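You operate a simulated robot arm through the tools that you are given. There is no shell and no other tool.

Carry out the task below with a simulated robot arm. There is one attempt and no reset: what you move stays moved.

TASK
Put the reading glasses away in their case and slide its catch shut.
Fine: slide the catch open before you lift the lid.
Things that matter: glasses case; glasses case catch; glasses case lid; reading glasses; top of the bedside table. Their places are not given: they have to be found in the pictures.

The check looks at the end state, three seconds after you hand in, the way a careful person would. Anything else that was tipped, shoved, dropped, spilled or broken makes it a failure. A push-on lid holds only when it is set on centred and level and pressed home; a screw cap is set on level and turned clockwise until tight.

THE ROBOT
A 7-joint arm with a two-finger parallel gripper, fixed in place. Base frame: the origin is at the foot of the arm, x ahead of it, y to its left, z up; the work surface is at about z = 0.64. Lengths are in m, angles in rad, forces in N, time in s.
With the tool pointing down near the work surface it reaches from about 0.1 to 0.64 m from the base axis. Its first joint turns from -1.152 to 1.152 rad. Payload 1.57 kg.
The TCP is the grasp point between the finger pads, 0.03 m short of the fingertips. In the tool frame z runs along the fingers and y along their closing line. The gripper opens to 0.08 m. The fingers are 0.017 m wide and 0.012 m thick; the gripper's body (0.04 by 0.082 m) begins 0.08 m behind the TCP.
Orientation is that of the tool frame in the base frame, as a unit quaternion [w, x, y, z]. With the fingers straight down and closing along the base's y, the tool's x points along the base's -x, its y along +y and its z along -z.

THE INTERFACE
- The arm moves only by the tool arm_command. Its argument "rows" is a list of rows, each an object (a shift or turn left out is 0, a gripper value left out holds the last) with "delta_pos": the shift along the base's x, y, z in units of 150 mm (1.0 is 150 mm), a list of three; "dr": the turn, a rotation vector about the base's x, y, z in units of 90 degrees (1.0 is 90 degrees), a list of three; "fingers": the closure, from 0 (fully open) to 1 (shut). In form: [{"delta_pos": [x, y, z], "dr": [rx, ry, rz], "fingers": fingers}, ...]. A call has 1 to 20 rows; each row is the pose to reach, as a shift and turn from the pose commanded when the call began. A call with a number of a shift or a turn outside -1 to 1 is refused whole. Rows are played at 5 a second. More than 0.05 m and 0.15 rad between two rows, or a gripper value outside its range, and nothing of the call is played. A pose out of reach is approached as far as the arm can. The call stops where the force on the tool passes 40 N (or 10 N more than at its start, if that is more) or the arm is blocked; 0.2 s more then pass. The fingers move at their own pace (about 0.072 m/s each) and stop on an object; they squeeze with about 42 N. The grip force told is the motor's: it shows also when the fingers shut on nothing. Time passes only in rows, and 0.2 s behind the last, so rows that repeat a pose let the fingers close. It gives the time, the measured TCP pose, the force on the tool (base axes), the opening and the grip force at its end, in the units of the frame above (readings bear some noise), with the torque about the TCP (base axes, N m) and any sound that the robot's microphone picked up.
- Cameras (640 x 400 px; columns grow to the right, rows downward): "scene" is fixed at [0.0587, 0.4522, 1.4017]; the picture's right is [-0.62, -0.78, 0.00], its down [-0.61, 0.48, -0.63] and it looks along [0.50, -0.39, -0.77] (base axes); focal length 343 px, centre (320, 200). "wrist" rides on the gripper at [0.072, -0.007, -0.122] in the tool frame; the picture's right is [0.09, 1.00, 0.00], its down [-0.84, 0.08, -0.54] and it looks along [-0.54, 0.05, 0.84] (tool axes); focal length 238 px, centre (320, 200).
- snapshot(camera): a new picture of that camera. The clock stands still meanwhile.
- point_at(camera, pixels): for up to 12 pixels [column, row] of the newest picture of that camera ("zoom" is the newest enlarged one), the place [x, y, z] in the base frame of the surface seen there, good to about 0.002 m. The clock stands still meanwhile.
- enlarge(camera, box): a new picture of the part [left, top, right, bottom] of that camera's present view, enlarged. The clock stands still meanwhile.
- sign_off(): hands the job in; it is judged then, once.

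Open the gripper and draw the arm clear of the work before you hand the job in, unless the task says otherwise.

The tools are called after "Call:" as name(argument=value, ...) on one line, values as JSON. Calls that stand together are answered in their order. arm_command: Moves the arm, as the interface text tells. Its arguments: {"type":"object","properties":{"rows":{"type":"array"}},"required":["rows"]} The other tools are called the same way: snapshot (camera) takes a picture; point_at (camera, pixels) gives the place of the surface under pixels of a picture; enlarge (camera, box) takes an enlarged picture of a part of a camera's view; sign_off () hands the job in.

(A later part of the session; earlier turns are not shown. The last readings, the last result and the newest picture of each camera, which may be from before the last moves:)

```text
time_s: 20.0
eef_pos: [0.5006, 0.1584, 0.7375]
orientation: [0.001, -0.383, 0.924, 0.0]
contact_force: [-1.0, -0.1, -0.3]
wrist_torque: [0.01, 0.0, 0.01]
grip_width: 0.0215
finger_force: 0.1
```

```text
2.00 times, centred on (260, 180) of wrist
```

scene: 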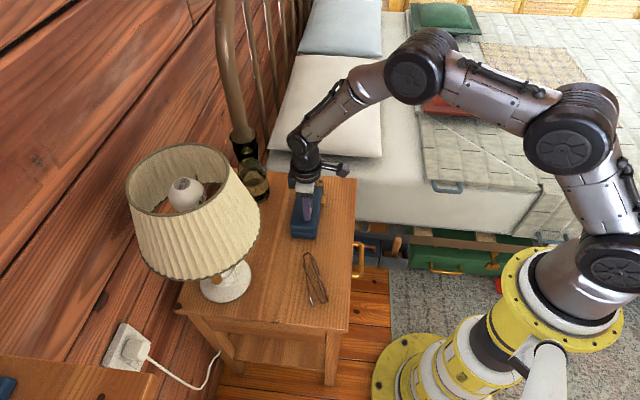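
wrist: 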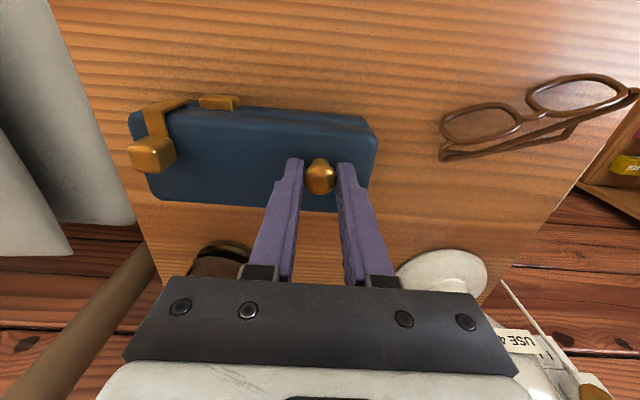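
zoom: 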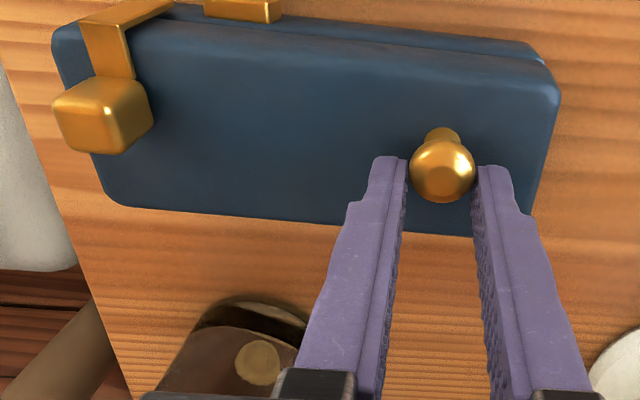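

The light grip slipped off the knob and the lid dropped shut. A better way: grip the knob with the tool leaning toward the front, then rotate the tool with the lid about the hinge. I open, rise, and tilt the tool 50° toward the front side.

Call:
arm_command(rows=[{"delta_pos": [0, 0, 0], "fingers": 0.5}, {"delta_pos": [0, 0, 0], "fingers": 0.5}, {"delta_pos": [0, 0, 0.2]}, {"delta_pos": [0, 0, 0.45]}, {"delta_pos": [-0.046, -0.046, 0.45], "dr": [0.056, -0.056, 0]}, {"delta_pos": [-0.092, -0.092, 0.45], "dr": [0.112, -0.112, 0]}, {"delta_pos": [-0.138, -0.138, 0.45], "dr": [0.168, -0.168, 0]}, {"delta_pos": [-0.184, -0.184, 0.45], "dr": [0.224, -0.224, 0]}, {"delta_pos": [-0.23, -0.23, 0.45], "dr": [0.28, -0.28, 0]}, {"delta_pos": [-0.276, -0.276, 0.45], "dr": [0.336, -0.336, 0]}, {"delta_pos": [-0.325, -0.325, 0.45], "dr": [0.393, -0.393, 0]}, {"delta_pos": [-0.325, -0.325, 0.45], "dr": [0.393, -0.393, 0]}])

Call:
snapshot(camera="wrist")

Call:
snapshot(camera="scene")

```text
time_s: 22.6
eef_pos: [0.4524, 0.1091, 0.8052]
orientation: [0.391, -0.347, 0.837, 0.162]
contact_force: [-0.4, 0.4, -0.6]
wrist_torque: [0.0, -0.02, 0.01]
grip_width: 0.0399
finger_force: 0.1
```

```text
taken
```

wrist: 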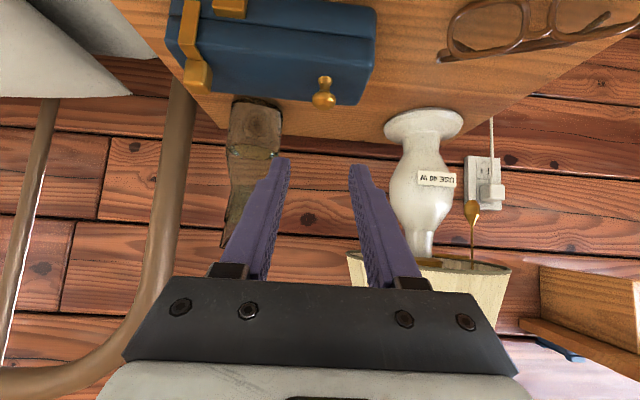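

```text
taken
```

scene: 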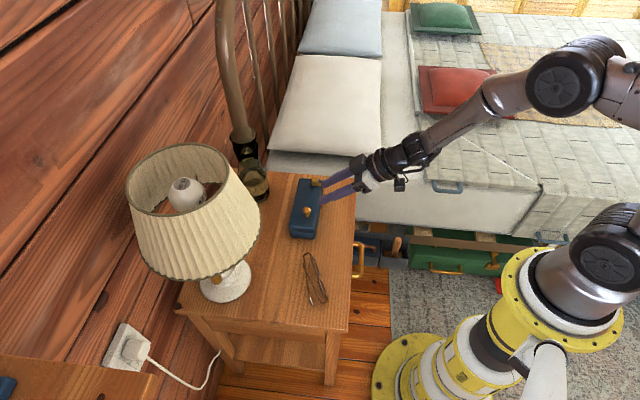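

The tilt worked; the knob is at (324,92) in the wrist view. I measure it and the case from here.

Call:
enlarge(camera="wrist", box=[160, 0, 400, 150])

Call:
enlarge(camera="scene", box=[280, 170, 350, 245])

```text
2.67 times, centred on (280, 75) of wrist
```

zoom: 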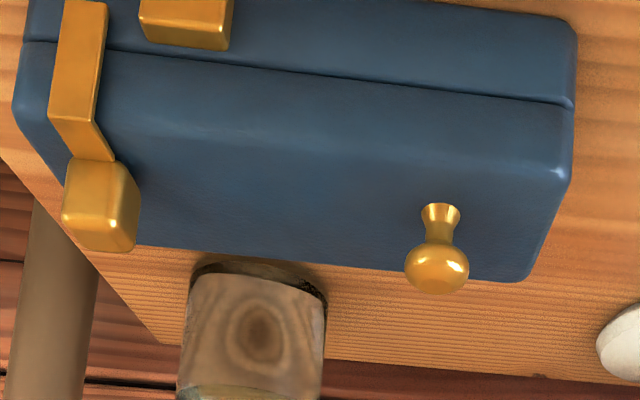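

```text
5.33 times, centred on (315, 208) of scene
```

zoom: 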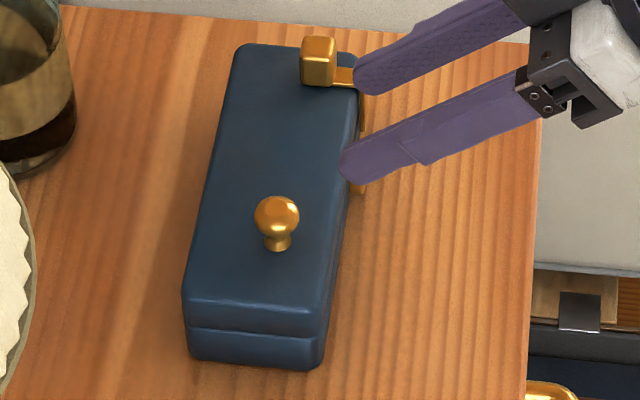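

I re-take the wrist zoom to measure knob, seam and lid edges.

Call:
enlarge(camera="wrist", box=[160, 0, 400, 150])

Call:
point_at(camera="zoom", pixels=[[437, 270], [408, 268], [466, 270], [437, 290], [437, 248], [440, 208], [350, 82], [350, 75], [350, 90], [525, 278], [560, 170], [350, 258]])

Call:
point_at(camera="zoom", pixels=[[80, 20], [80, 3], [100, 205], [85, 240], [130, 220], [95, 150], [190, 20], [190, 42], [230, 30], [30, 60], [565, 100], [570, 60]])

```text
2.67 times, centred on (280, 75) of wrist
```

zoom: 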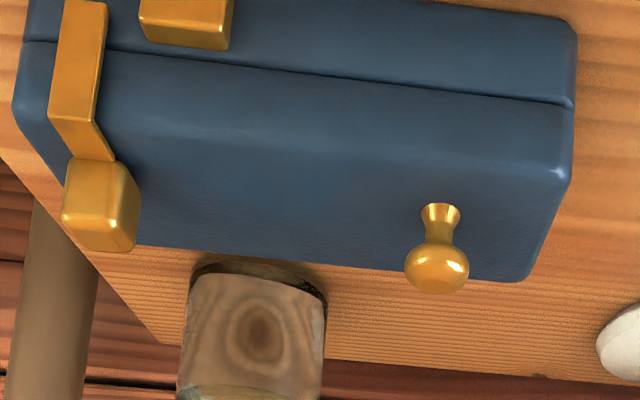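

```text
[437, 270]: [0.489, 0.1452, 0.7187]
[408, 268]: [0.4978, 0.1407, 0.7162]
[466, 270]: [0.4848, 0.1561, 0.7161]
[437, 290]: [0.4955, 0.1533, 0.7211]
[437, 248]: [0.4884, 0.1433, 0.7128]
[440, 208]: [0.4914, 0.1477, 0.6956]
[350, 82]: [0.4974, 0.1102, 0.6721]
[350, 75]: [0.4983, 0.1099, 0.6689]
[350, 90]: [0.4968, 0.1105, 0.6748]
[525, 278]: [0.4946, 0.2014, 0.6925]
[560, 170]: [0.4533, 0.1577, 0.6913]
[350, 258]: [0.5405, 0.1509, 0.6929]
```

```text
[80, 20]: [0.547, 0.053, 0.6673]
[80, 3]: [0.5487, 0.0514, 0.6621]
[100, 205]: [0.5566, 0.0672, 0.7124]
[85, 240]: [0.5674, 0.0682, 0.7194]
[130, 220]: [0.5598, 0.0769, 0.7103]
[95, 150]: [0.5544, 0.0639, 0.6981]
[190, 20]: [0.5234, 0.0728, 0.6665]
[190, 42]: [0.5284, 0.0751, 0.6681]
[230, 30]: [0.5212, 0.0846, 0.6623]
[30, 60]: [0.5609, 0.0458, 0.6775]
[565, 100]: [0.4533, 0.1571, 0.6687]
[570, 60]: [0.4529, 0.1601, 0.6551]
```

Seam z≈0.670, knob axis (0.4913,0.148), sphere centre z≈0.7105, back face v≈−0.491. I bring the tilted fingers along their axis to straddle the knob.

Call:
arm_command(rows=[{"delta_pos": [0, 0, -0.16]}, {"delta_pos": [0.007, 0.007, -0.331]}, {"delta_pos": [0.067, 0.067, -0.402]}, {"delta_pos": [0.127, 0.127, -0.474]}, {"delta_pos": [0.187, 0.187, -0.545]}, {"delta_pos": [0.187, 0.187, -0.545]}])

Call:
enlarge(camera="wrist", box=[200, 80, 440, 230])

Call:
enlarge(camera="scene", box=[280, 170, 350, 245])

```text
time_s: 24.0
eef_pos: [0.4807, 0.1374, 0.7225]
orientation: [0.391, -0.347, 0.837, 0.162]
contact_force: [-0.3, -0.8, -0.5]
wrist_torque: [-0.01, -0.01, -0.02]
grip_width: 0.0398
finger_force: 0.1
```

```text
2.67 times, centred on (320, 155) of wrist
```

zoom: 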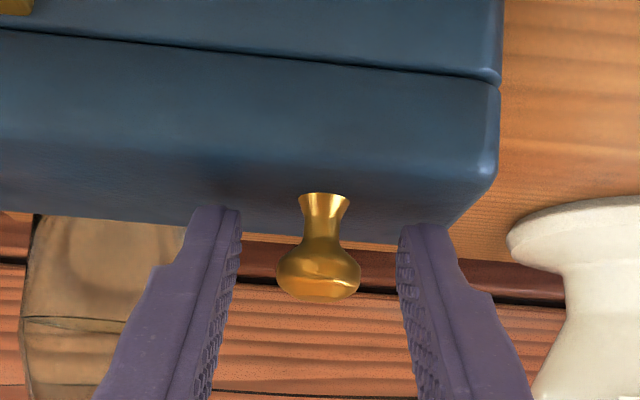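

```text
5.33 times, centred on (315, 208) of scene
```

zoom: 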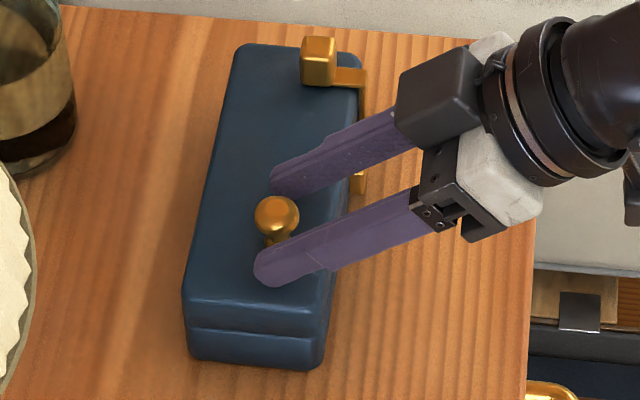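

The fingers straddle the knob evenly (knob (320,275), inner faces at 235 and 400). I close firmly.

Call:
arm_command(rows=[{"delta_pos": [0, 0, 0], "fingers": 0.7}, {"delta_pos": [0, 0, 0], "fingers": 0.85}, {"delta_pos": [0, 0, 0], "fingers": 1.0}, {"delta_pos": [0, 0, 0], "fingers": 1.0}])

Call:
enlarge(camera="wrist", box=[200, 80, 440, 230])

```text
time_s: 25.0
eef_pos: [0.4803, 0.1374, 0.7218]
orientation: [0.39, -0.347, 0.837, 0.162]
contact_force: [0.3, 0.9, 0.2]
wrist_torque: [0.04, 0.04, 0.01]
grip_width: 0.0195
finger_force: 33.6
```

```text
2.67 times, centred on (320, 155) of wrist
```

zoom: 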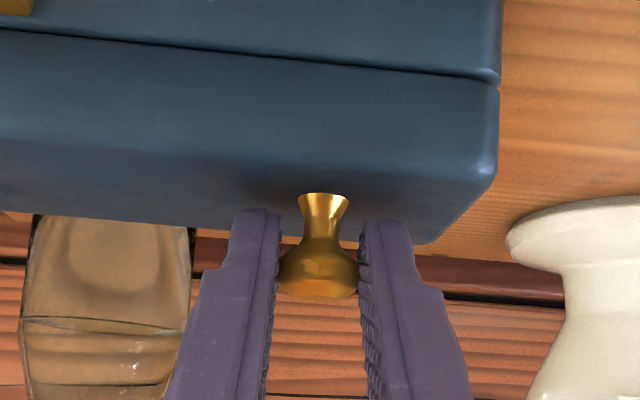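

Firm grip on the knob (33.6 N). I rotate the tool together with the lid about the hinge, first 16°, and check that the base stays flat.

Call:
arm_command(rows=[{"delta_pos": [0.0178, 0.0178, 0.0244], "dr": [-0.0314, 0.0314, 0]}, {"delta_pos": [0.0368, 0.0368, 0.047], "dr": [-0.0629, 0.0629, 0]}, {"delta_pos": [0.0568, 0.0568, 0.0677], "dr": [-0.0943, 0.0943, 0]}, {"delta_pos": [0.0778, 0.0778, 0.0863], "dr": [-0.1257, 0.1257, 0]}, {"delta_pos": [0.0778, 0.0778, 0.0863], "dr": [-0.1257, 0.1257, 0]}])

Call:
enlarge(camera="wrist", box=[120, 50, 440, 250])

Call:
enlarge(camera="scene", box=[280, 170, 350, 245])

```text
time_s: 26.2
eef_pos: [0.4929, 0.1489, 0.7371]
orientation: [0.271, -0.366, 0.883, 0.112]
contact_force: [-4.4, -1.6, 13.8]
wrist_torque: [0.24, -0.21, 0.03]
grip_width: 0.0195
finger_force: 33.6
```

```text
2.00 times, centred on (280, 150) of wrist
```

zoom: 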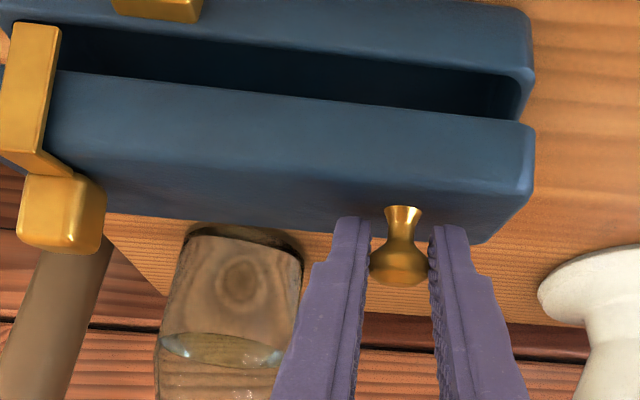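

```text
5.33 times, centred on (315, 208) of scene
```

zoom: 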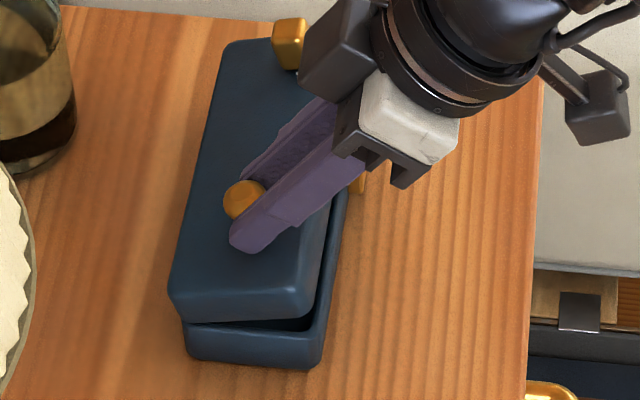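

The lid opens 16° with the base flat on the table, but 14 N upward shows my hinge estimate is a little off (hinge is further back). I correct the arc and go on to 24°.

Call:
arm_command(rows=[{"delta_pos": [0.003, 0.003, 0.013], "dr": [0, 0, 0]}, {"delta_pos": [0.0211, 0.0211, 0.0335], "dr": [-0.0314, 0.0314, 0]}, {"delta_pos": [0.0441, 0.0441, 0.0513], "dr": [-0.0629, 0.0629, 0]}, {"delta_pos": [0.0441, 0.0441, 0.0513], "dr": [-0.0629, 0.0629, 0]}])

Call:
enlarge(camera="scene", box=[280, 170, 350, 245])

```text
time_s: 27.2
eef_pos: [0.4969, 0.1548, 0.7422]
orientation: [0.207, -0.373, 0.9, 0.086]
contact_force: [1.5, -0.9, 0.0]
wrist_torque: [-0.09, -0.06, -0.09]
grip_width: 0.0189
finger_force: 32.9
```

```text
5.33 times, centred on (315, 208) of scene
```

zoom: 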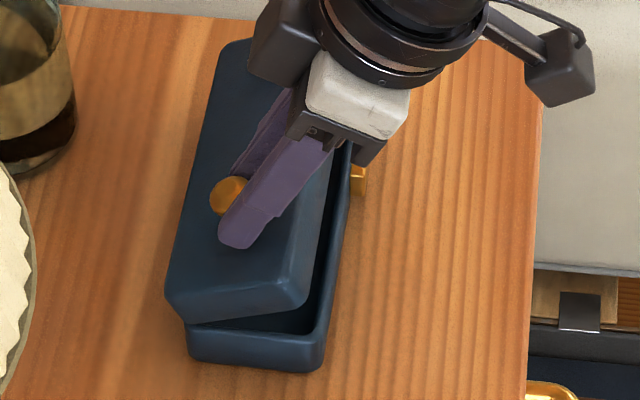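

Force near zero now; the lid is ~24° open. I continue the arc to 40°.

Call:
arm_command(rows=[{"delta_pos": [0.0238, 0.0238, 0.0155], "dr": [-0.0314, 0.0314, 0]}, {"delta_pos": [0.0483, 0.0483, 0.0285], "dr": [-0.0629, 0.0629, 0]}, {"delta_pos": [0.0734, 0.0734, 0.0391], "dr": [-0.0943, 0.0943, 0]}, {"delta_pos": [0.0989, 0.0989, 0.0471], "dr": [-0.1257, 0.1257, 0]}, {"delta_pos": [0.0989, 0.0989, 0.0471], "dr": [-0.1257, 0.1257, 0]}])

Call:
enlarge(camera="scene", box=[280, 170, 350, 245])

Call:
enlarge(camera="wrist", box=[120, 50, 440, 250])

```text
time_s: 28.4
eef_pos: [0.5129, 0.17, 0.7514]
orientation: [0.08, -0.382, 0.92, 0.033]
contact_force: [-0.6, 0.7, -0.4]
wrist_torque: [0.05, 0.01, -0.01]
grip_width: 0.0185
finger_force: 33.1
```

```text
5.33 times, centred on (315, 208) of scene
```

zoom: 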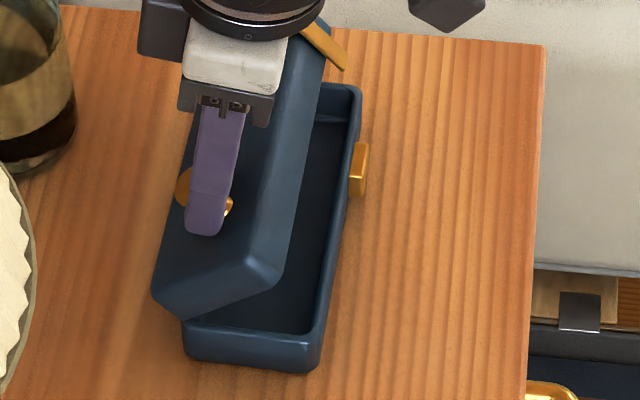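

```text
2.00 times, centred on (280, 150) of wrist
```

zoom: 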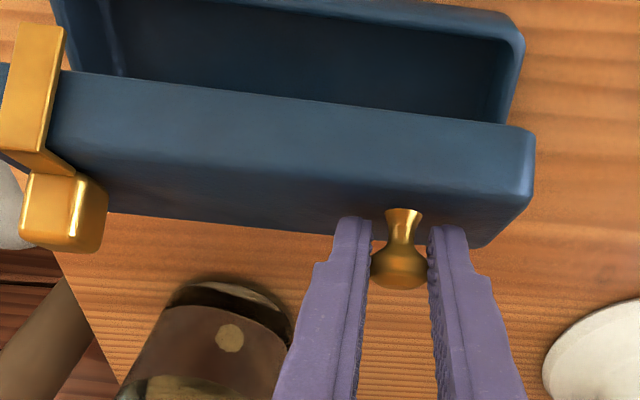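

Lid is at 40° with forces near zero. I continue to 60°.

Call:
arm_command(rows=[{"delta_pos": [0.0259, 0.0259, 0.0055], "dr": [-0.0314, 0.0314, 0]}, {"delta_pos": [0.052, 0.052, 0.0085], "dr": [-0.0629, 0.0629, 0]}, {"delta_pos": [0.0781, 0.0781, 0.0089], "dr": [-0.0943, 0.0943, 0]}, {"delta_pos": [0.1043, 0.1043, 0.0067], "dr": [-0.1257, 0.1257, 0]}, {"delta_pos": [0.1302, 0.1302, 0.002], "dr": [-0.1571, 0.1571, 0]}, {"delta_pos": [0.1302, 0.1302, 0.002], "dr": [-0.1571, 0.1571, 0]}])

Call:
enlarge(camera="scene", box=[240, 130, 350, 245])

Call:
snapshot(camera="wrist")

```text
time_s: 29.8
eef_pos: [0.5326, 0.1909, 0.7489]
orientation: [-0.08, -0.381, 0.92, -0.033]
contact_force: [0.2, -0.2, 0.0]
wrist_torque: [0.01, 0.04, -0.02]
grip_width: 0.0185
finger_force: 32.7
```

```text
3.48 times, centred on (295, 188) of scene
```

zoom: 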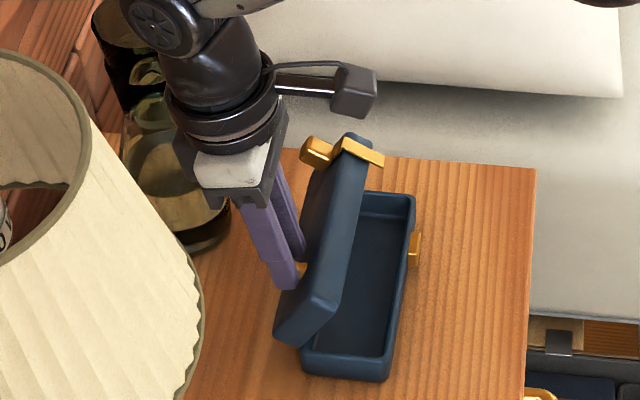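

```text
taken
```

wrist: 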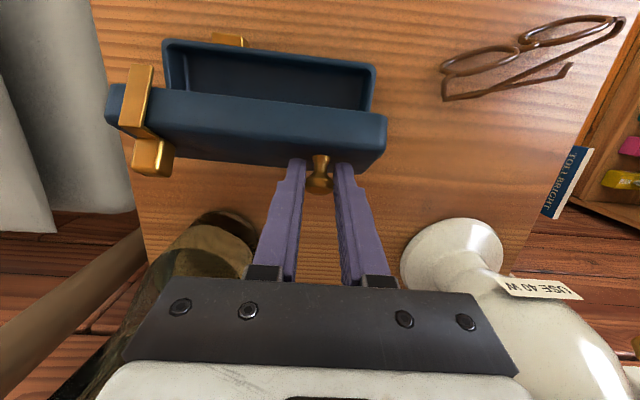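

Lid ~60° open and forces near zero. The hand shouldn't lean further toward the carafe, so I reduce the grip a little and continue along the knob's arc with the tool orientation fixed, letting the knob pivot, to ~72°.

Call:
arm_command(rows=[{"delta_pos": [0, 0, 0], "fingers": 0.79}, {"delta_pos": [0.0193, 0.0193, -0.006]}, {"delta_pos": [0.0385, 0.0385, -0.0137]}, {"delta_pos": [0.057, 0.057, -0.0233]}, {"delta_pos": [0.057, 0.057, -0.0233]}])

Call:
enlarge(camera="scene", box=[240, 130, 350, 245])

Call:
snapshot(camera="wrist")

```text
time_s: 31.0
eef_pos: [0.5441, 0.1997, 0.7502]
orientation: [-0.077, -0.381, 0.921, -0.034]
contact_force: [-1.6, -1.2, 14.9]
wrist_torque: [-0.18, 0.23, -0.01]
grip_width: 0.0182
finger_force: 32.8
```

```text
3.48 times, centred on (295, 188) of scene
```

zoom: 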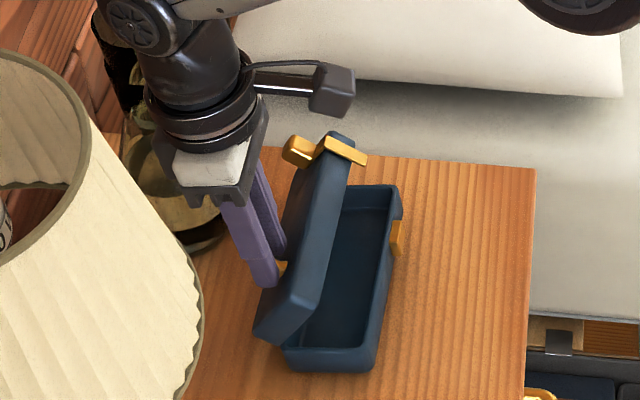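

```text
taken
```

wrist: 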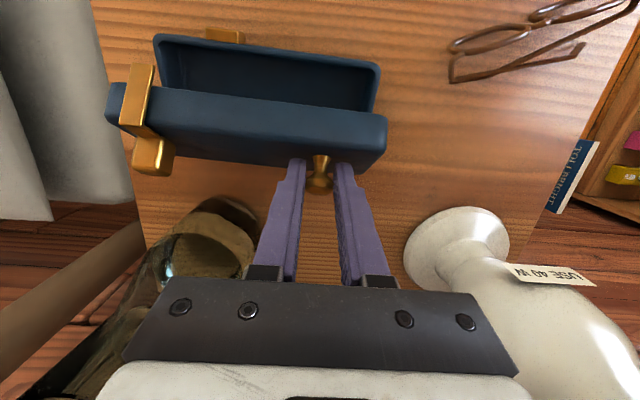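

The knob did not pivot: the case was dragged back slightly and tilted (14.9 N). I reverse that small move to set the case flat again.

Call:
arm_command(rows=[{"delta_pos": [-0.019, -0.019, 0.0096]}, {"delta_pos": [-0.038, -0.038, 0.0173]}, {"delta_pos": [-0.057, -0.057, 0.0233]}, {"delta_pos": [-0.057, -0.057, 0.0233]}])

Call:
enlarge(camera="scene", box=[240, 130, 350, 245])

Call:
snapshot(camera="wrist")

```text
time_s: 32.0
eef_pos: [0.5331, 0.1887, 0.7495]
orientation: [-0.082, -0.381, 0.92, -0.032]
contact_force: [0.9, 3.7, 3.7]
wrist_torque: [0.12, -0.2, 0.15]
grip_width: 0.0191
finger_force: 28.4
```

```text
3.48 times, centred on (295, 188) of scene
```

zoom: 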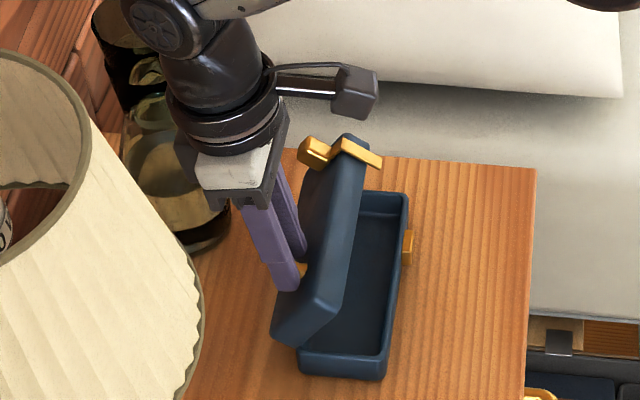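

```text
taken
```

wrist: 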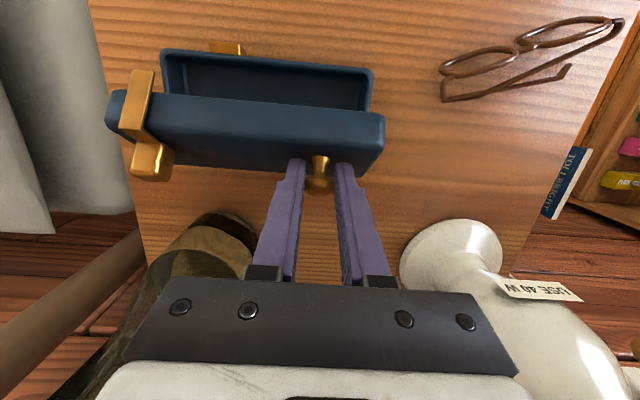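

The case is flat again with the lid around 62°. I rotate a further 11° about the hinge with firm grip so the lid's weight passes over the hinge.

Call:
arm_command(rows=[{"delta_pos": [0, 0, 0], "fingers": 0.9}, {"delta_pos": [0.0194, 0.0194, -0.004], "dr": [-0.0236, 0.0236, 0]}, {"delta_pos": [0.0386, 0.0386, -0.01], "dr": [-0.0471, 0.0471, 0]}, {"delta_pos": [0.0575, 0.0575, -0.017], "dr": [-0.0707, 0.0707, 0]}, {"delta_pos": [0.07, 0.07, -0.022], "dr": [-0.0864, 0.0864, 0]}, {"delta_pos": [0.07, 0.07, -0.022], "dr": [-0.0864, 0.0864, 0]}])

Call:
enlarge(camera="scene", box=[240, 130, 350, 245])

Call:
snapshot(camera="wrist")

```text
time_s: 33.4
eef_pos: [0.5436, 0.2005, 0.7474]
orientation: [-0.169, -0.376, 0.908, -0.071]
contact_force: [0.1, -0.2, -3.8]
wrist_torque: [0.03, -0.07, 0.0]
grip_width: 0.0183
finger_force: 33.1
```

```text
3.48 times, centred on (295, 188) of scene
```

zoom: 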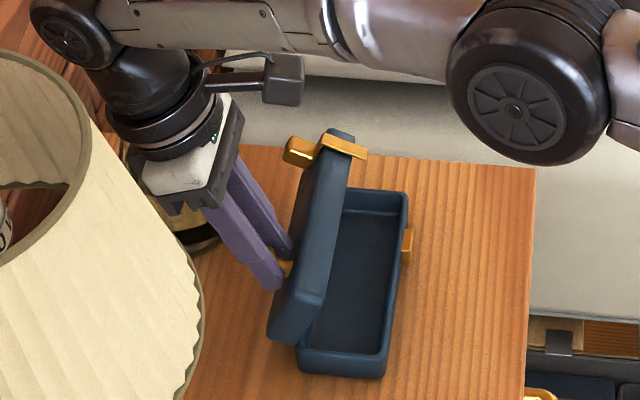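

```text
taken
```

wrist: 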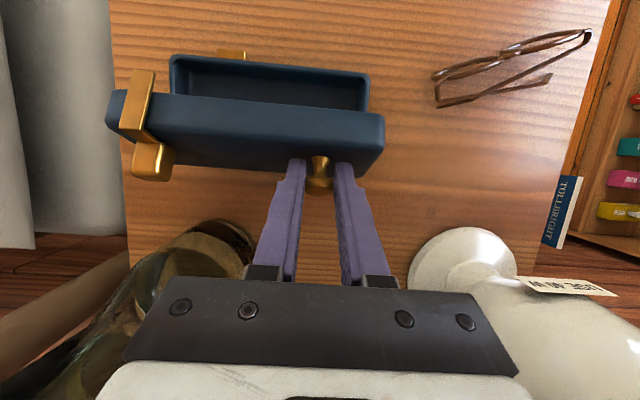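

Lid is ~73–75° open. I release the knob slightly; the fingers remain behind the lid so it can lean onto them if it falls back.

Call:
arm_command(rows=[{"delta_pos": [0, 0, 0], "fingers": 0.75}, {"delta_pos": [0, 0, 0], "fingers": 0.65}, {"delta_pos": [0, 0, 0], "fingers": 0.55}, {"delta_pos": [0, 0, 0], "fingers": 0.55}])

Call:
enlarge(camera="scene", box=[240, 130, 350, 245])

Call:
snapshot(camera="wrist")

```text
time_s: 34.4
eef_pos: [0.5441, 0.2016, 0.7485]
orientation: [-0.167, -0.377, 0.908, -0.07]
contact_force: [-0.4, 0.2, 0.5]
wrist_torque: [-0.01, 0.02, 0.01]
grip_width: 0.0362
finger_force: 0.0
```

```text
3.48 times, centred on (295, 188) of scene
```

zoom: 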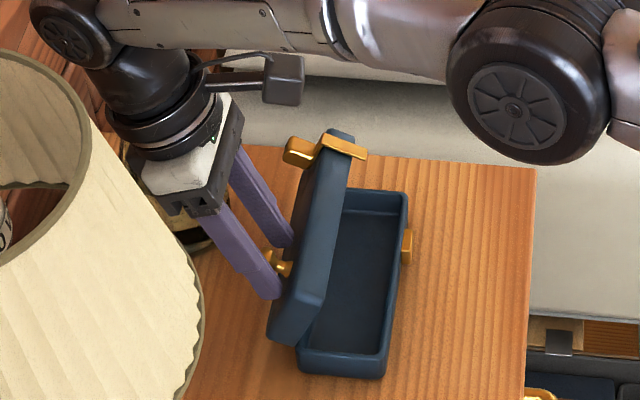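

```text
taken
```

wrist: 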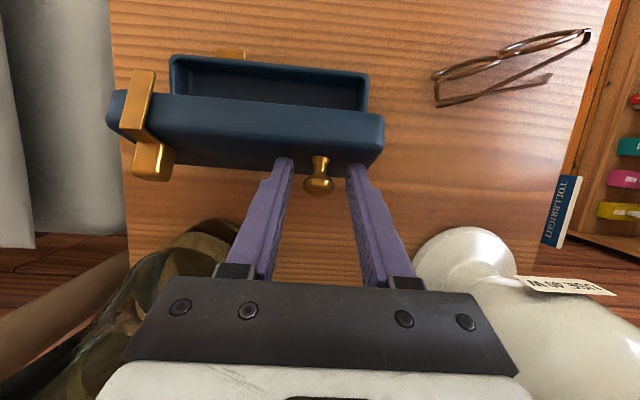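

The lid stays put on its own at ~75° (no contact). I lift the hand straight up off the knob and come round to the front with the tool vertical to push the lid further open.

Call:
arm_command(rows=[{"delta_pos": [0, 0, 0.15], "fingers": 0.5}, {"delta_pos": [0, 0, 0.35]}, {"delta_pos": [0, 0, 0.55]}, {"delta_pos": [0, 0, 0.7]}, {"delta_pos": [-0.04, -0.12, 0.7], "dr": [0.033, -0.033, 0]}, {"delta_pos": [-0.09, -0.26, 0.7], "dr": [0.066, -0.066, 0]}, {"delta_pos": [-0.14, -0.4, 0.7], "dr": [0.099, -0.099, 0]}, {"delta_pos": [-0.19, -0.54, 0.7], "dr": [0.132, -0.132, 0]}, {"delta_pos": [-0.233, -0.68, 0.7], "dr": [0.165, -0.165, 0]}, {"delta_pos": [-0.233, -0.68, 0.7], "dr": [0.165, -0.165, 0], "fingers": 1.0}])

Call:
snapshot(camera="scene")

Call:
snapshot(camera="wrist")

```text
time_s: 36.6
eef_pos: [0.5079, 0.0979, 0.8523]
orientation: [0.001, -0.383, 0.924, -0.001]
contact_force: [-0.1, 0.1, 1.1]
wrist_torque: [0.02, 0.02, 0.0]
grip_width: 0.0001
finger_force: 8.7
```

```text
taken
```

scene: 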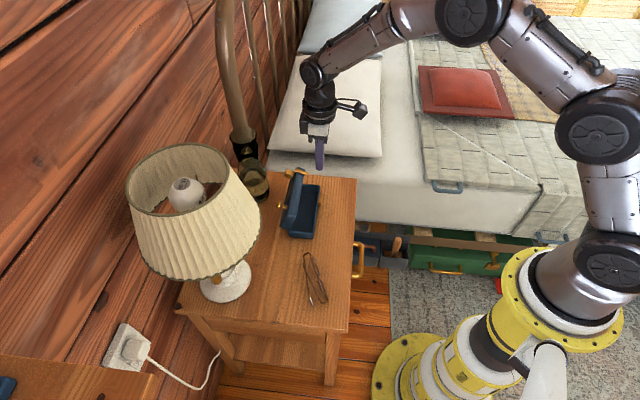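

```text
taken
```

wrist: 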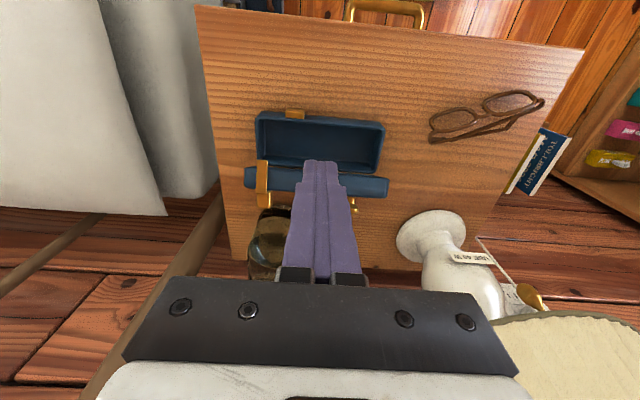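

The lid is standing open. I zoom in to determine its angle and the interior.

Call:
enlarge(camera="scene", box=[270, 160, 340, 245])

Call:
enlarge(camera="wrist", box=[230, 90, 410, 230])

Call:
point_at(camera="zoom", pixels=[[130, 90], [480, 140], [150, 120], [300, 150], [470, 175], [540, 330], [90, 320], [400, 300], [100, 200], [530, 220], [225, 90], [445, 250]])

```text
4.71 times, centred on (305, 202) of scene
```

zoom: 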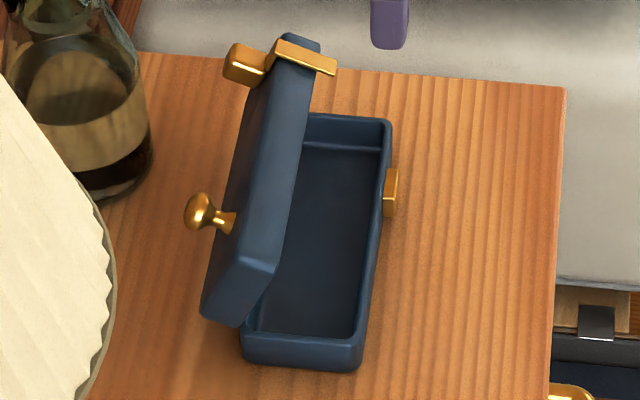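

```text
2.86 times, centred on (320, 160) of wrist
```

zoom: 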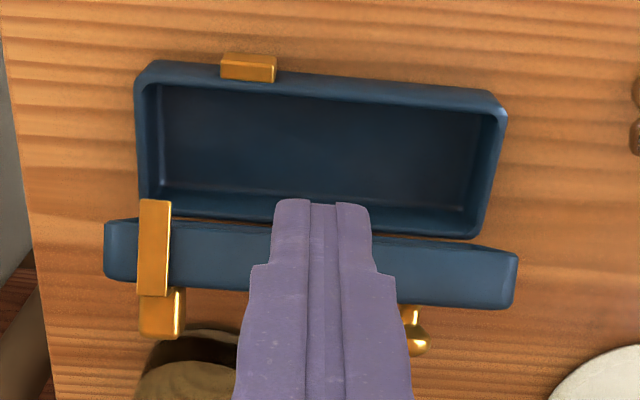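

```text
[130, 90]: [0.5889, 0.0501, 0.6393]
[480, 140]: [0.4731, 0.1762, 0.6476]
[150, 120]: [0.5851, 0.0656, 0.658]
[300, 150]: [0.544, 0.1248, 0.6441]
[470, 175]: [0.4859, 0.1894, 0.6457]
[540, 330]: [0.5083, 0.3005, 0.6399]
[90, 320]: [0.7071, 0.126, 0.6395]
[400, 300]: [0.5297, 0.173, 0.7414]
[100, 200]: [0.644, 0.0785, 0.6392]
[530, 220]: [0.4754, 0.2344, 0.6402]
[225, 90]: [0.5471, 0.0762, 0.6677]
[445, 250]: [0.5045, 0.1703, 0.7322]
```

Interior floor is at z≈0.645. I measure the rim and inner walls of the base and the lid's edge.

Call:
point_at(camera="zoom", pixels=[[145, 75], [150, 195], [500, 105], [476, 232], [320, 85], [163, 100], [166, 180], [480, 118], [462, 203], [330, 100], [120, 240], [505, 270]])

Call:
point_at(camera="zoom", pixels=[[190, 225], [440, 245], [190, 275], [440, 295], [155, 205], [155, 285], [235, 75], [270, 60], [420, 340], [165, 320], [250, 205], [210, 140]])

```text
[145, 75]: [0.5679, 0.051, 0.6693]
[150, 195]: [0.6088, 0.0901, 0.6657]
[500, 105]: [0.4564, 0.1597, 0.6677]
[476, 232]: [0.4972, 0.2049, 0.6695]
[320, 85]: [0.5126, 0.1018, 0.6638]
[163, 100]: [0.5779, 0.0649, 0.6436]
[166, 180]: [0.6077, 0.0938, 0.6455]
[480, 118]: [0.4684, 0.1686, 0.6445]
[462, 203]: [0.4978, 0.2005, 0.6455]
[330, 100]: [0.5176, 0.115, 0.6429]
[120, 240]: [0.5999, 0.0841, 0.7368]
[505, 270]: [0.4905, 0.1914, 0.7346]
```

```text
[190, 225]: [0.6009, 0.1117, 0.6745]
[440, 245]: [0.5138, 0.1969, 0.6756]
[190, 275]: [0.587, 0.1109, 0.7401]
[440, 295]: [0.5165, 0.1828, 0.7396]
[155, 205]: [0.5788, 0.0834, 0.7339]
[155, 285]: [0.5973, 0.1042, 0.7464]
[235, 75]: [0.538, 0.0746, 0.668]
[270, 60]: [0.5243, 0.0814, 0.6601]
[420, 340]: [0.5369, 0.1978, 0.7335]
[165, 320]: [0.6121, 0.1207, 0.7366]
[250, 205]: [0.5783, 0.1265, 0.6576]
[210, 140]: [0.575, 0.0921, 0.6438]
```

Lid stands at ~77–80° with its rim at v≈−0.482, z≈0.735, a bit over the base. I lower the closed fingers in front of it and push it gently backward.

Call:
arm_command(rows=[{"delta_pos": [0, 0, -0.22]}, {"delta_pos": [0, 0, -0.44]}, {"delta_pos": [0, 0, -0.64]}, {"delta_pos": [0.07, 0.07, -0.64]}, {"delta_pos": [0.14, 0.14, -0.64]}, {"delta_pos": [0.19, 0.19, -0.64]}, {"delta_pos": [0.23, 0.23, -0.64]}, {"delta_pos": [0.27, 0.27, -0.64]}, {"delta_pos": [0.27, 0.27, -0.64]}])

Call:
enlarge(camera="scene", box=[250, 140, 345, 245])

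Call:
snapshot(camera="wrist")

```text
time_s: 38.6
eef_pos: [0.5489, 0.1381, 0.7567]
orientation: [0.0, -0.382, 0.924, 0.0]
contact_force: [1.2, 0.3, 0.2]
wrist_torque: [-0.03, 0.0, -0.01]
grip_width: 0.0002
finger_force: 21.3
```

```text
3.81 times, centred on (298, 192) of scene
```

zoom: 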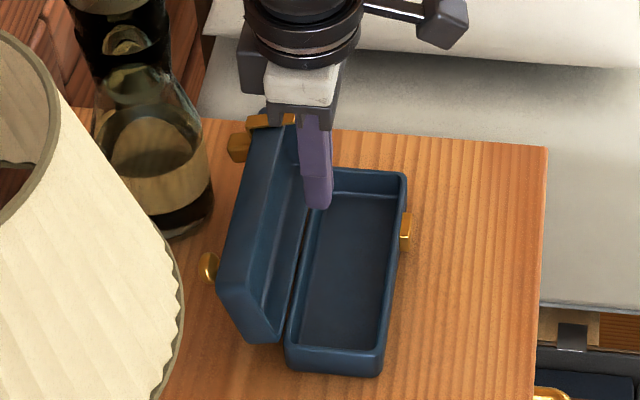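

```text
taken
```

wrist: 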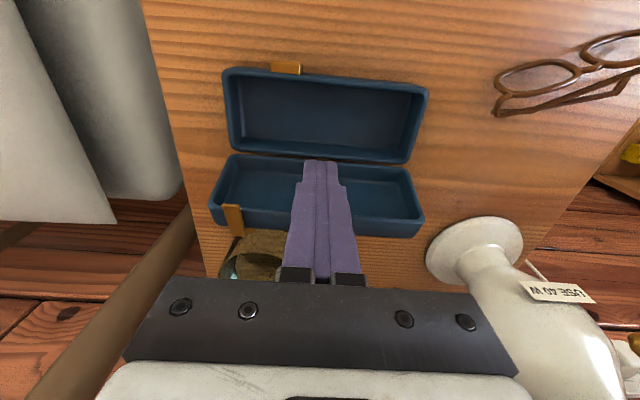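

The lid has swung back to its stop (~105°), interior fully open, and nothing touches the carafe. I back the hand off, raise it, and start turning toward the glasses.

Call:
arm_command(rows=[{"delta_pos": [-0.1, -0.1, 0]}, {"delta_pos": [-0.2, -0.2, 0.1]}, {"delta_pos": [-0.2, -0.2, 0.4]}, {"delta_pos": [-0.2, -0.2, 0.7], "fingers": 0.3}, {"delta_pos": [-0.3, -0.15, 0.7], "dr": [0, 0, -0.07]}, {"delta_pos": [-0.4, -0.1, 0.7], "dr": [0, 0, -0.14]}, {"delta_pos": [-0.5, -0.05, 0.7], "dr": [0, 0, -0.21]}, {"delta_pos": [-0.6, 0.0, 0.7], "dr": [0, 0, -0.28]}, {"delta_pos": [-0.7, 0.05, 0.7], "dr": [0, 0, -0.35]}, {"delta_pos": [-0.8, 0.1, 0.7], "dr": [0, 0, -0.42]}, {"delta_pos": [-0.9, 0.15, 0.7], "dr": [0, 0, -0.49]}, {"delta_pos": [-1.0, 0.2, 0.7], "dr": [0, 0, -0.56]}, {"delta_pos": [-1.0, 0.3, 0.7], "dr": [0, 0, -0.63]}, {"delta_pos": [-1.0, 0.4, 0.7], "dr": [0, 0, -0.68]}, {"delta_pos": [-1.0, 0.5, 0.7], "dr": [0, 0, -0.733]}, {"delta_pos": [-1.0, 0.5, 0.7], "dr": [0, 0, -0.733]}])

Call:
snapshot(camera="scene")

Call:
snapshot(camera="wrist")

```text
time_s: 42.0
eef_pos: [0.3977, 0.2129, 0.8614]
orientation: [0.001, 0.182, 0.983, 0.0]
contact_force: [0.1, -0.4, -0.5]
wrist_torque: [-0.01, 0.02, -0.02]
grip_width: 0.0559
finger_force: 0.0
```

```text
taken
```

scene: 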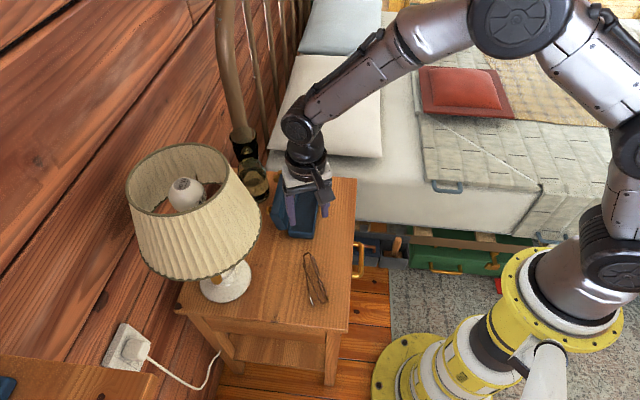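

```text
taken
```

wrist: 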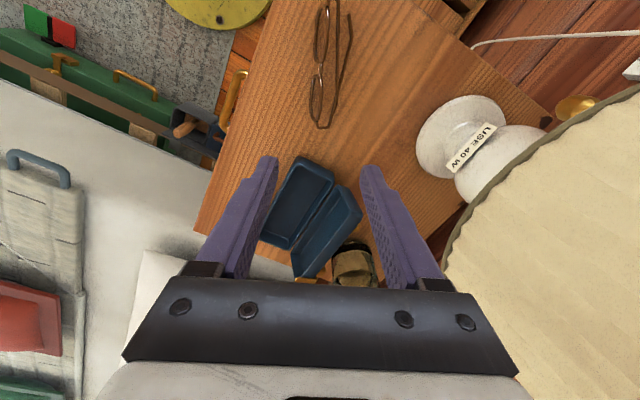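

The glasses are at (325,65) in the wrist view, their length aligned with the image's vertical. I zoom and measure them.

Call:
enlarge(camera="wrist", box=[270, 0, 390, 140])

Call:
enlarge(camera="scene", box=[292, 244, 340, 310])

```text
2.86 times, centred on (330, 70) of wrist
```

zoom: 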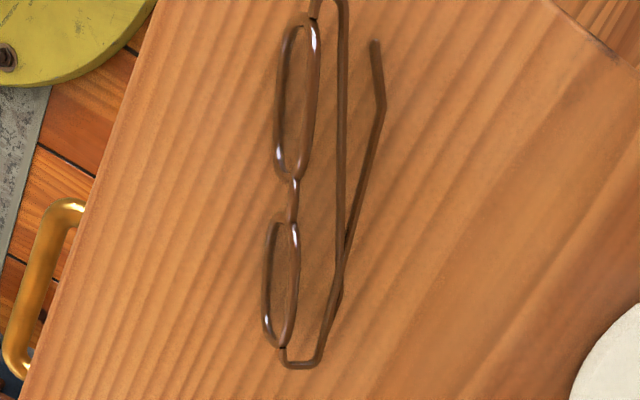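

```text
6.06 times, centred on (316, 277) of scene
```

zoom: 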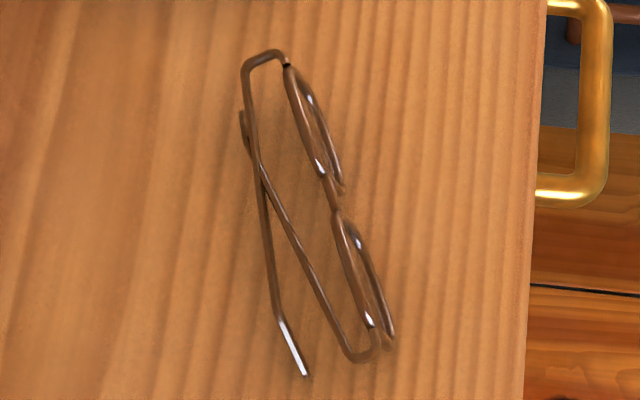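

I move closer, centred above the bridge (≈(0.349,0.228)), to view the glasses at close range.

Call:
arm_command(rows=[{"delta_pos": [-0.11, 0.035, -0.1]}, {"delta_pos": [-0.22, 0.07, -0.2]}, {"delta_pos": [-0.325, 0.1, -0.35]}, {"delta_pos": [-0.325, 0.1, -0.4]}, {"delta_pos": [-0.325, 0.1, -0.4]}])

Call:
snapshot(camera="wrist")

Call:
enlarge(camera="wrist", box=[200, 30, 440, 230])

```text
time_s: 43.2
eef_pos: [0.3508, 0.2287, 0.802]
orientation: [0.0, 0.182, 0.983, 0.0]
contact_force: [-0.7, 0.9, 0.2]
wrist_torque: [-0.02, 0.03, -0.04]
grip_width: 0.056
finger_force: 0.1
```

```text
taken
```

wrist: 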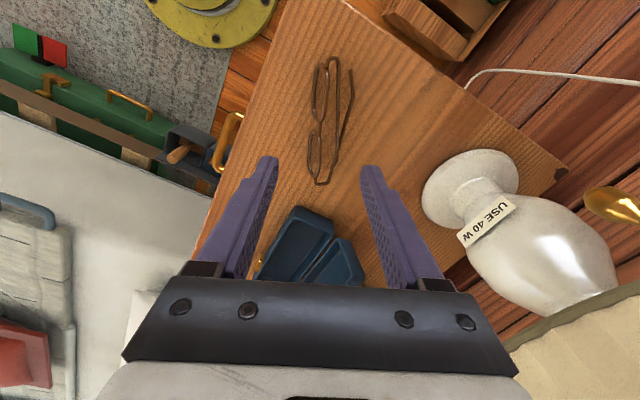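

```text
2.00 times, centred on (320, 130) of wrist
```

zoom: 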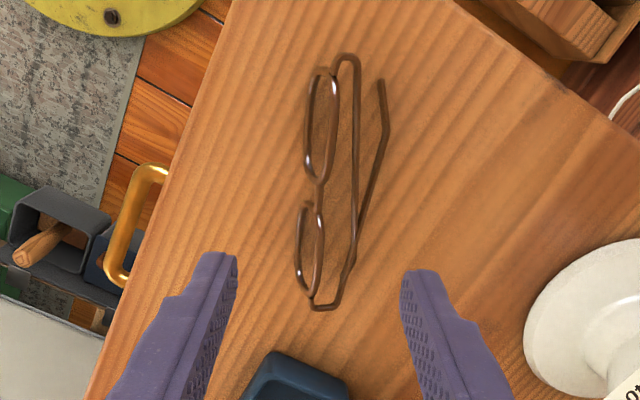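

I zoom further on the glasses and measure bridge, lens and temple positions.

Call:
enlarge(camera="wrist", box=[280, 50, 380, 195])

Call:
point_at(camera="zoom", pixels=[[320, 195], [321, 180], [319, 210], [330, 130], [318, 250], [355, 100], [355, 200], [340, 275], [330, 310], [375, 120], [350, 60], [385, 85]])

```text
2.76 times, centred on (330, 122) of wrist
```

zoom: 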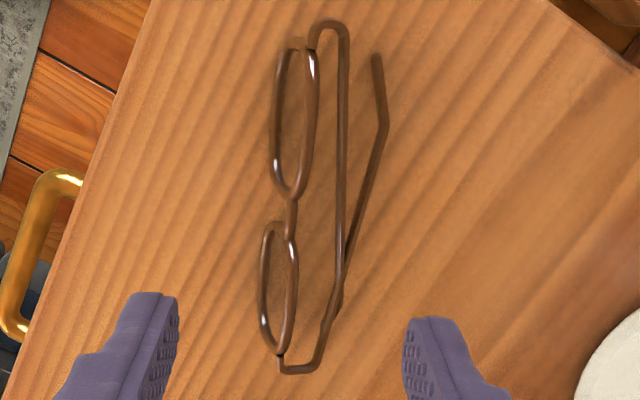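

```text
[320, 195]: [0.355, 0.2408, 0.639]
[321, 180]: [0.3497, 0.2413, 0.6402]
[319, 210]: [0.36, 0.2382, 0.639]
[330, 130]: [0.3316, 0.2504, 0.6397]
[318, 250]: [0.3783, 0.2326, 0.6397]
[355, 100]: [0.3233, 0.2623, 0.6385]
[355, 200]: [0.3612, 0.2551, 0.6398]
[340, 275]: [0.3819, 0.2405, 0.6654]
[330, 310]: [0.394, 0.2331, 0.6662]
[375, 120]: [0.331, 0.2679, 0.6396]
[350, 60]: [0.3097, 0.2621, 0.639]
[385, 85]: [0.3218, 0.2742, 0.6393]
```

I query the exact wire pixels in this zoom.

Call:
point_at(camera="zoom", pixels=[[292, 215], [291, 200], [291, 235], [316, 90], [275, 140], [293, 270], [264, 310], [343, 120], [341, 215], [338, 285], [366, 185], [384, 125]])

Call:
point_at(camera="zoom", pixels=[[376, 65], [330, 24], [345, 45], [313, 40], [280, 365], [300, 370], [325, 325], [283, 350], [300, 185], [283, 185], [285, 240], [270, 228]])

```text
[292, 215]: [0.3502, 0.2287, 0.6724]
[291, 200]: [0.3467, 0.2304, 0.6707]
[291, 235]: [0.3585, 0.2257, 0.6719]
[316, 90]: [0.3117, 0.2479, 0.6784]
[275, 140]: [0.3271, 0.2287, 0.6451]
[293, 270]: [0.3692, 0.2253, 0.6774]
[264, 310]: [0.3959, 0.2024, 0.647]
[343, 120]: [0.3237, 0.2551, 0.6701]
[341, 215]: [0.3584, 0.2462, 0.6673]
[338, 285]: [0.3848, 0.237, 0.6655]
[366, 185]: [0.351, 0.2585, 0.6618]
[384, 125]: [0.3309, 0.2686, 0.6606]
```

```text
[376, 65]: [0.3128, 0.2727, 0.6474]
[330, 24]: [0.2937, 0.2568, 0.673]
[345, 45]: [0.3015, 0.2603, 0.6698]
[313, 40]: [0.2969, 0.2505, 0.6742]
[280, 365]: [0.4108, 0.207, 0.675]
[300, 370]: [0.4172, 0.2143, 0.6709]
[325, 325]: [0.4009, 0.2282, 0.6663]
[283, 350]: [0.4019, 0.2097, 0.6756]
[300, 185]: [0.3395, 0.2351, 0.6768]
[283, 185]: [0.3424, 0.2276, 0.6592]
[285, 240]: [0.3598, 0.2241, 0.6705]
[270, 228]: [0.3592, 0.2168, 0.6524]
```

The bridge is at (0.350,0.2287,0.672); temples behind it at n≈0.358 leave a ~16 mm gap, so one finger can fit between bridge and temples. I narrow the fingers to ~9 mm and come down just above the glasses to check alignment.

Call:
arm_command(rows=[{"delta_pos": [0.005, -0.005, -0.2], "fingers": 0.6}, {"delta_pos": [0.005, -0.005, -0.38], "fingers": 0.8875}, {"delta_pos": [0.005, -0.005, -0.5]}, {"delta_pos": [0.005, -0.005, -0.5]}, {"delta_pos": [0.005, -0.005, -0.5]}])

Call:
snapshot(camera="wrist")

Call:
enlarge(camera="wrist", box=[240, 90, 400, 215])

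Call:
enlarge(camera="scene", box=[285, 230, 345, 310])

```text
time_s: 44.4
eef_pos: [0.3508, 0.2282, 0.7275]
orientation: [0.0, 0.182, 0.983, 0.0]
contact_force: [-0.7, -0.1, 0.2]
wrist_torque: [-0.01, -0.02, 0.0]
grip_width: 0.0089
finger_force: 0.1
```

```text
taken
```

wrist: 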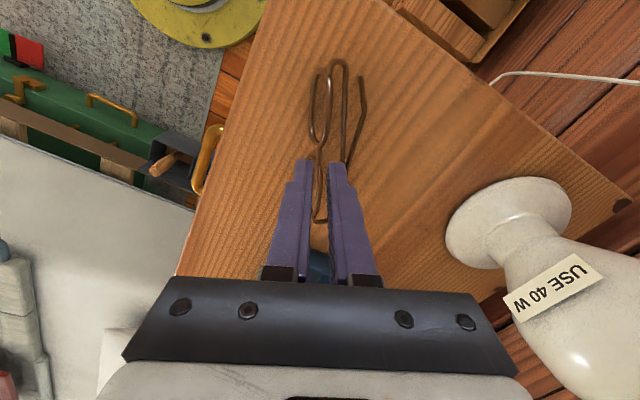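

```text
3.20 times, centred on (320, 152) of wrist
```

zoom: 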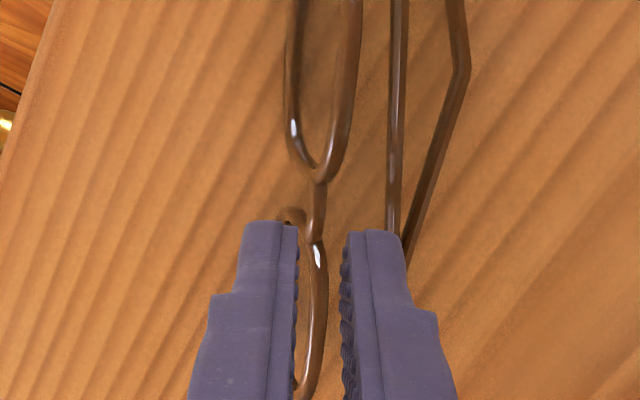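

```text
5.00 times, centred on (315, 270) of scene
```

zoom: 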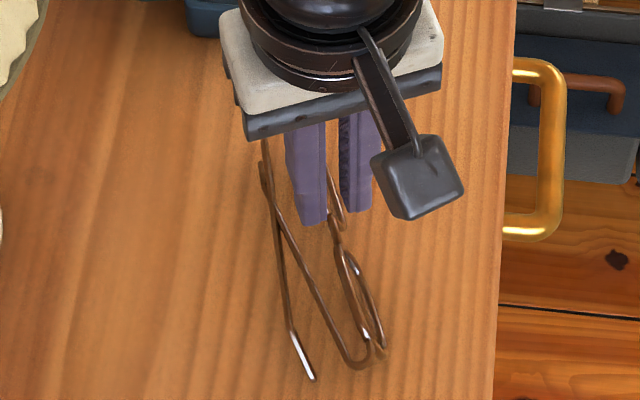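

The image shows the bridge ~1 mm toward the front finger side relative to the finger centre, and the rear temple close to the back finger. I shift 1.5 mm in −n, narrow to 8 mm, and descend partway.

Call:
arm_command(rows=[{"delta_pos": [-0.0036, -0.0093, 0], "fingers": 0.9}, {"delta_pos": [-0.0036, -0.0093, -0.04]}, {"delta_pos": [-0.0036, -0.0093, -0.08]}, {"delta_pos": [-0.0036, -0.0093, -0.11]}, {"delta_pos": [-0.0036, -0.0093, -0.11]}])

Call:
enlarge(camera="wrist", box=[240, 90, 400, 215])

Call:
enlarge(camera="scene", box=[285, 230, 345, 310])

```text
time_s: 45.6
eef_pos: [0.3498, 0.2276, 0.7104]
orientation: [0.001, 0.183, 0.983, 0.001]
contact_force: [0.4, -1.3, 3.7]
wrist_torque: [0.01, -0.01, -0.02]
grip_width: 0.0076
finger_force: 0.1
```

```text
3.20 times, centred on (320, 152) of wrist
```

zoom: 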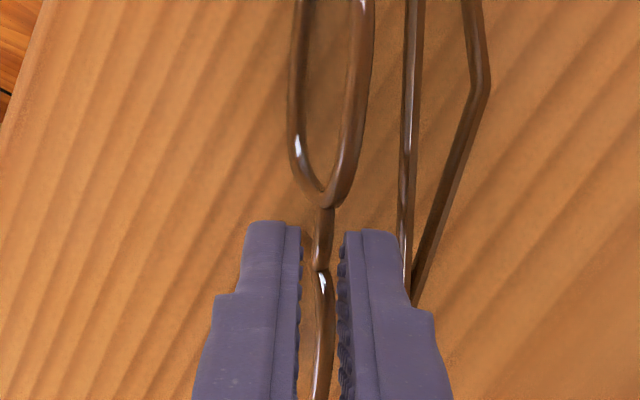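

```text
5.00 times, centred on (315, 270) of scene
```

zoom: 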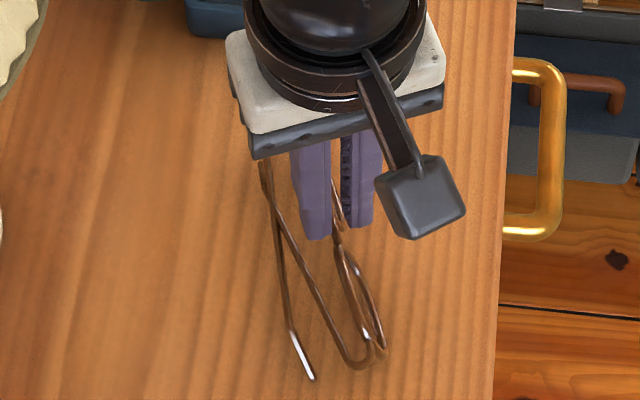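

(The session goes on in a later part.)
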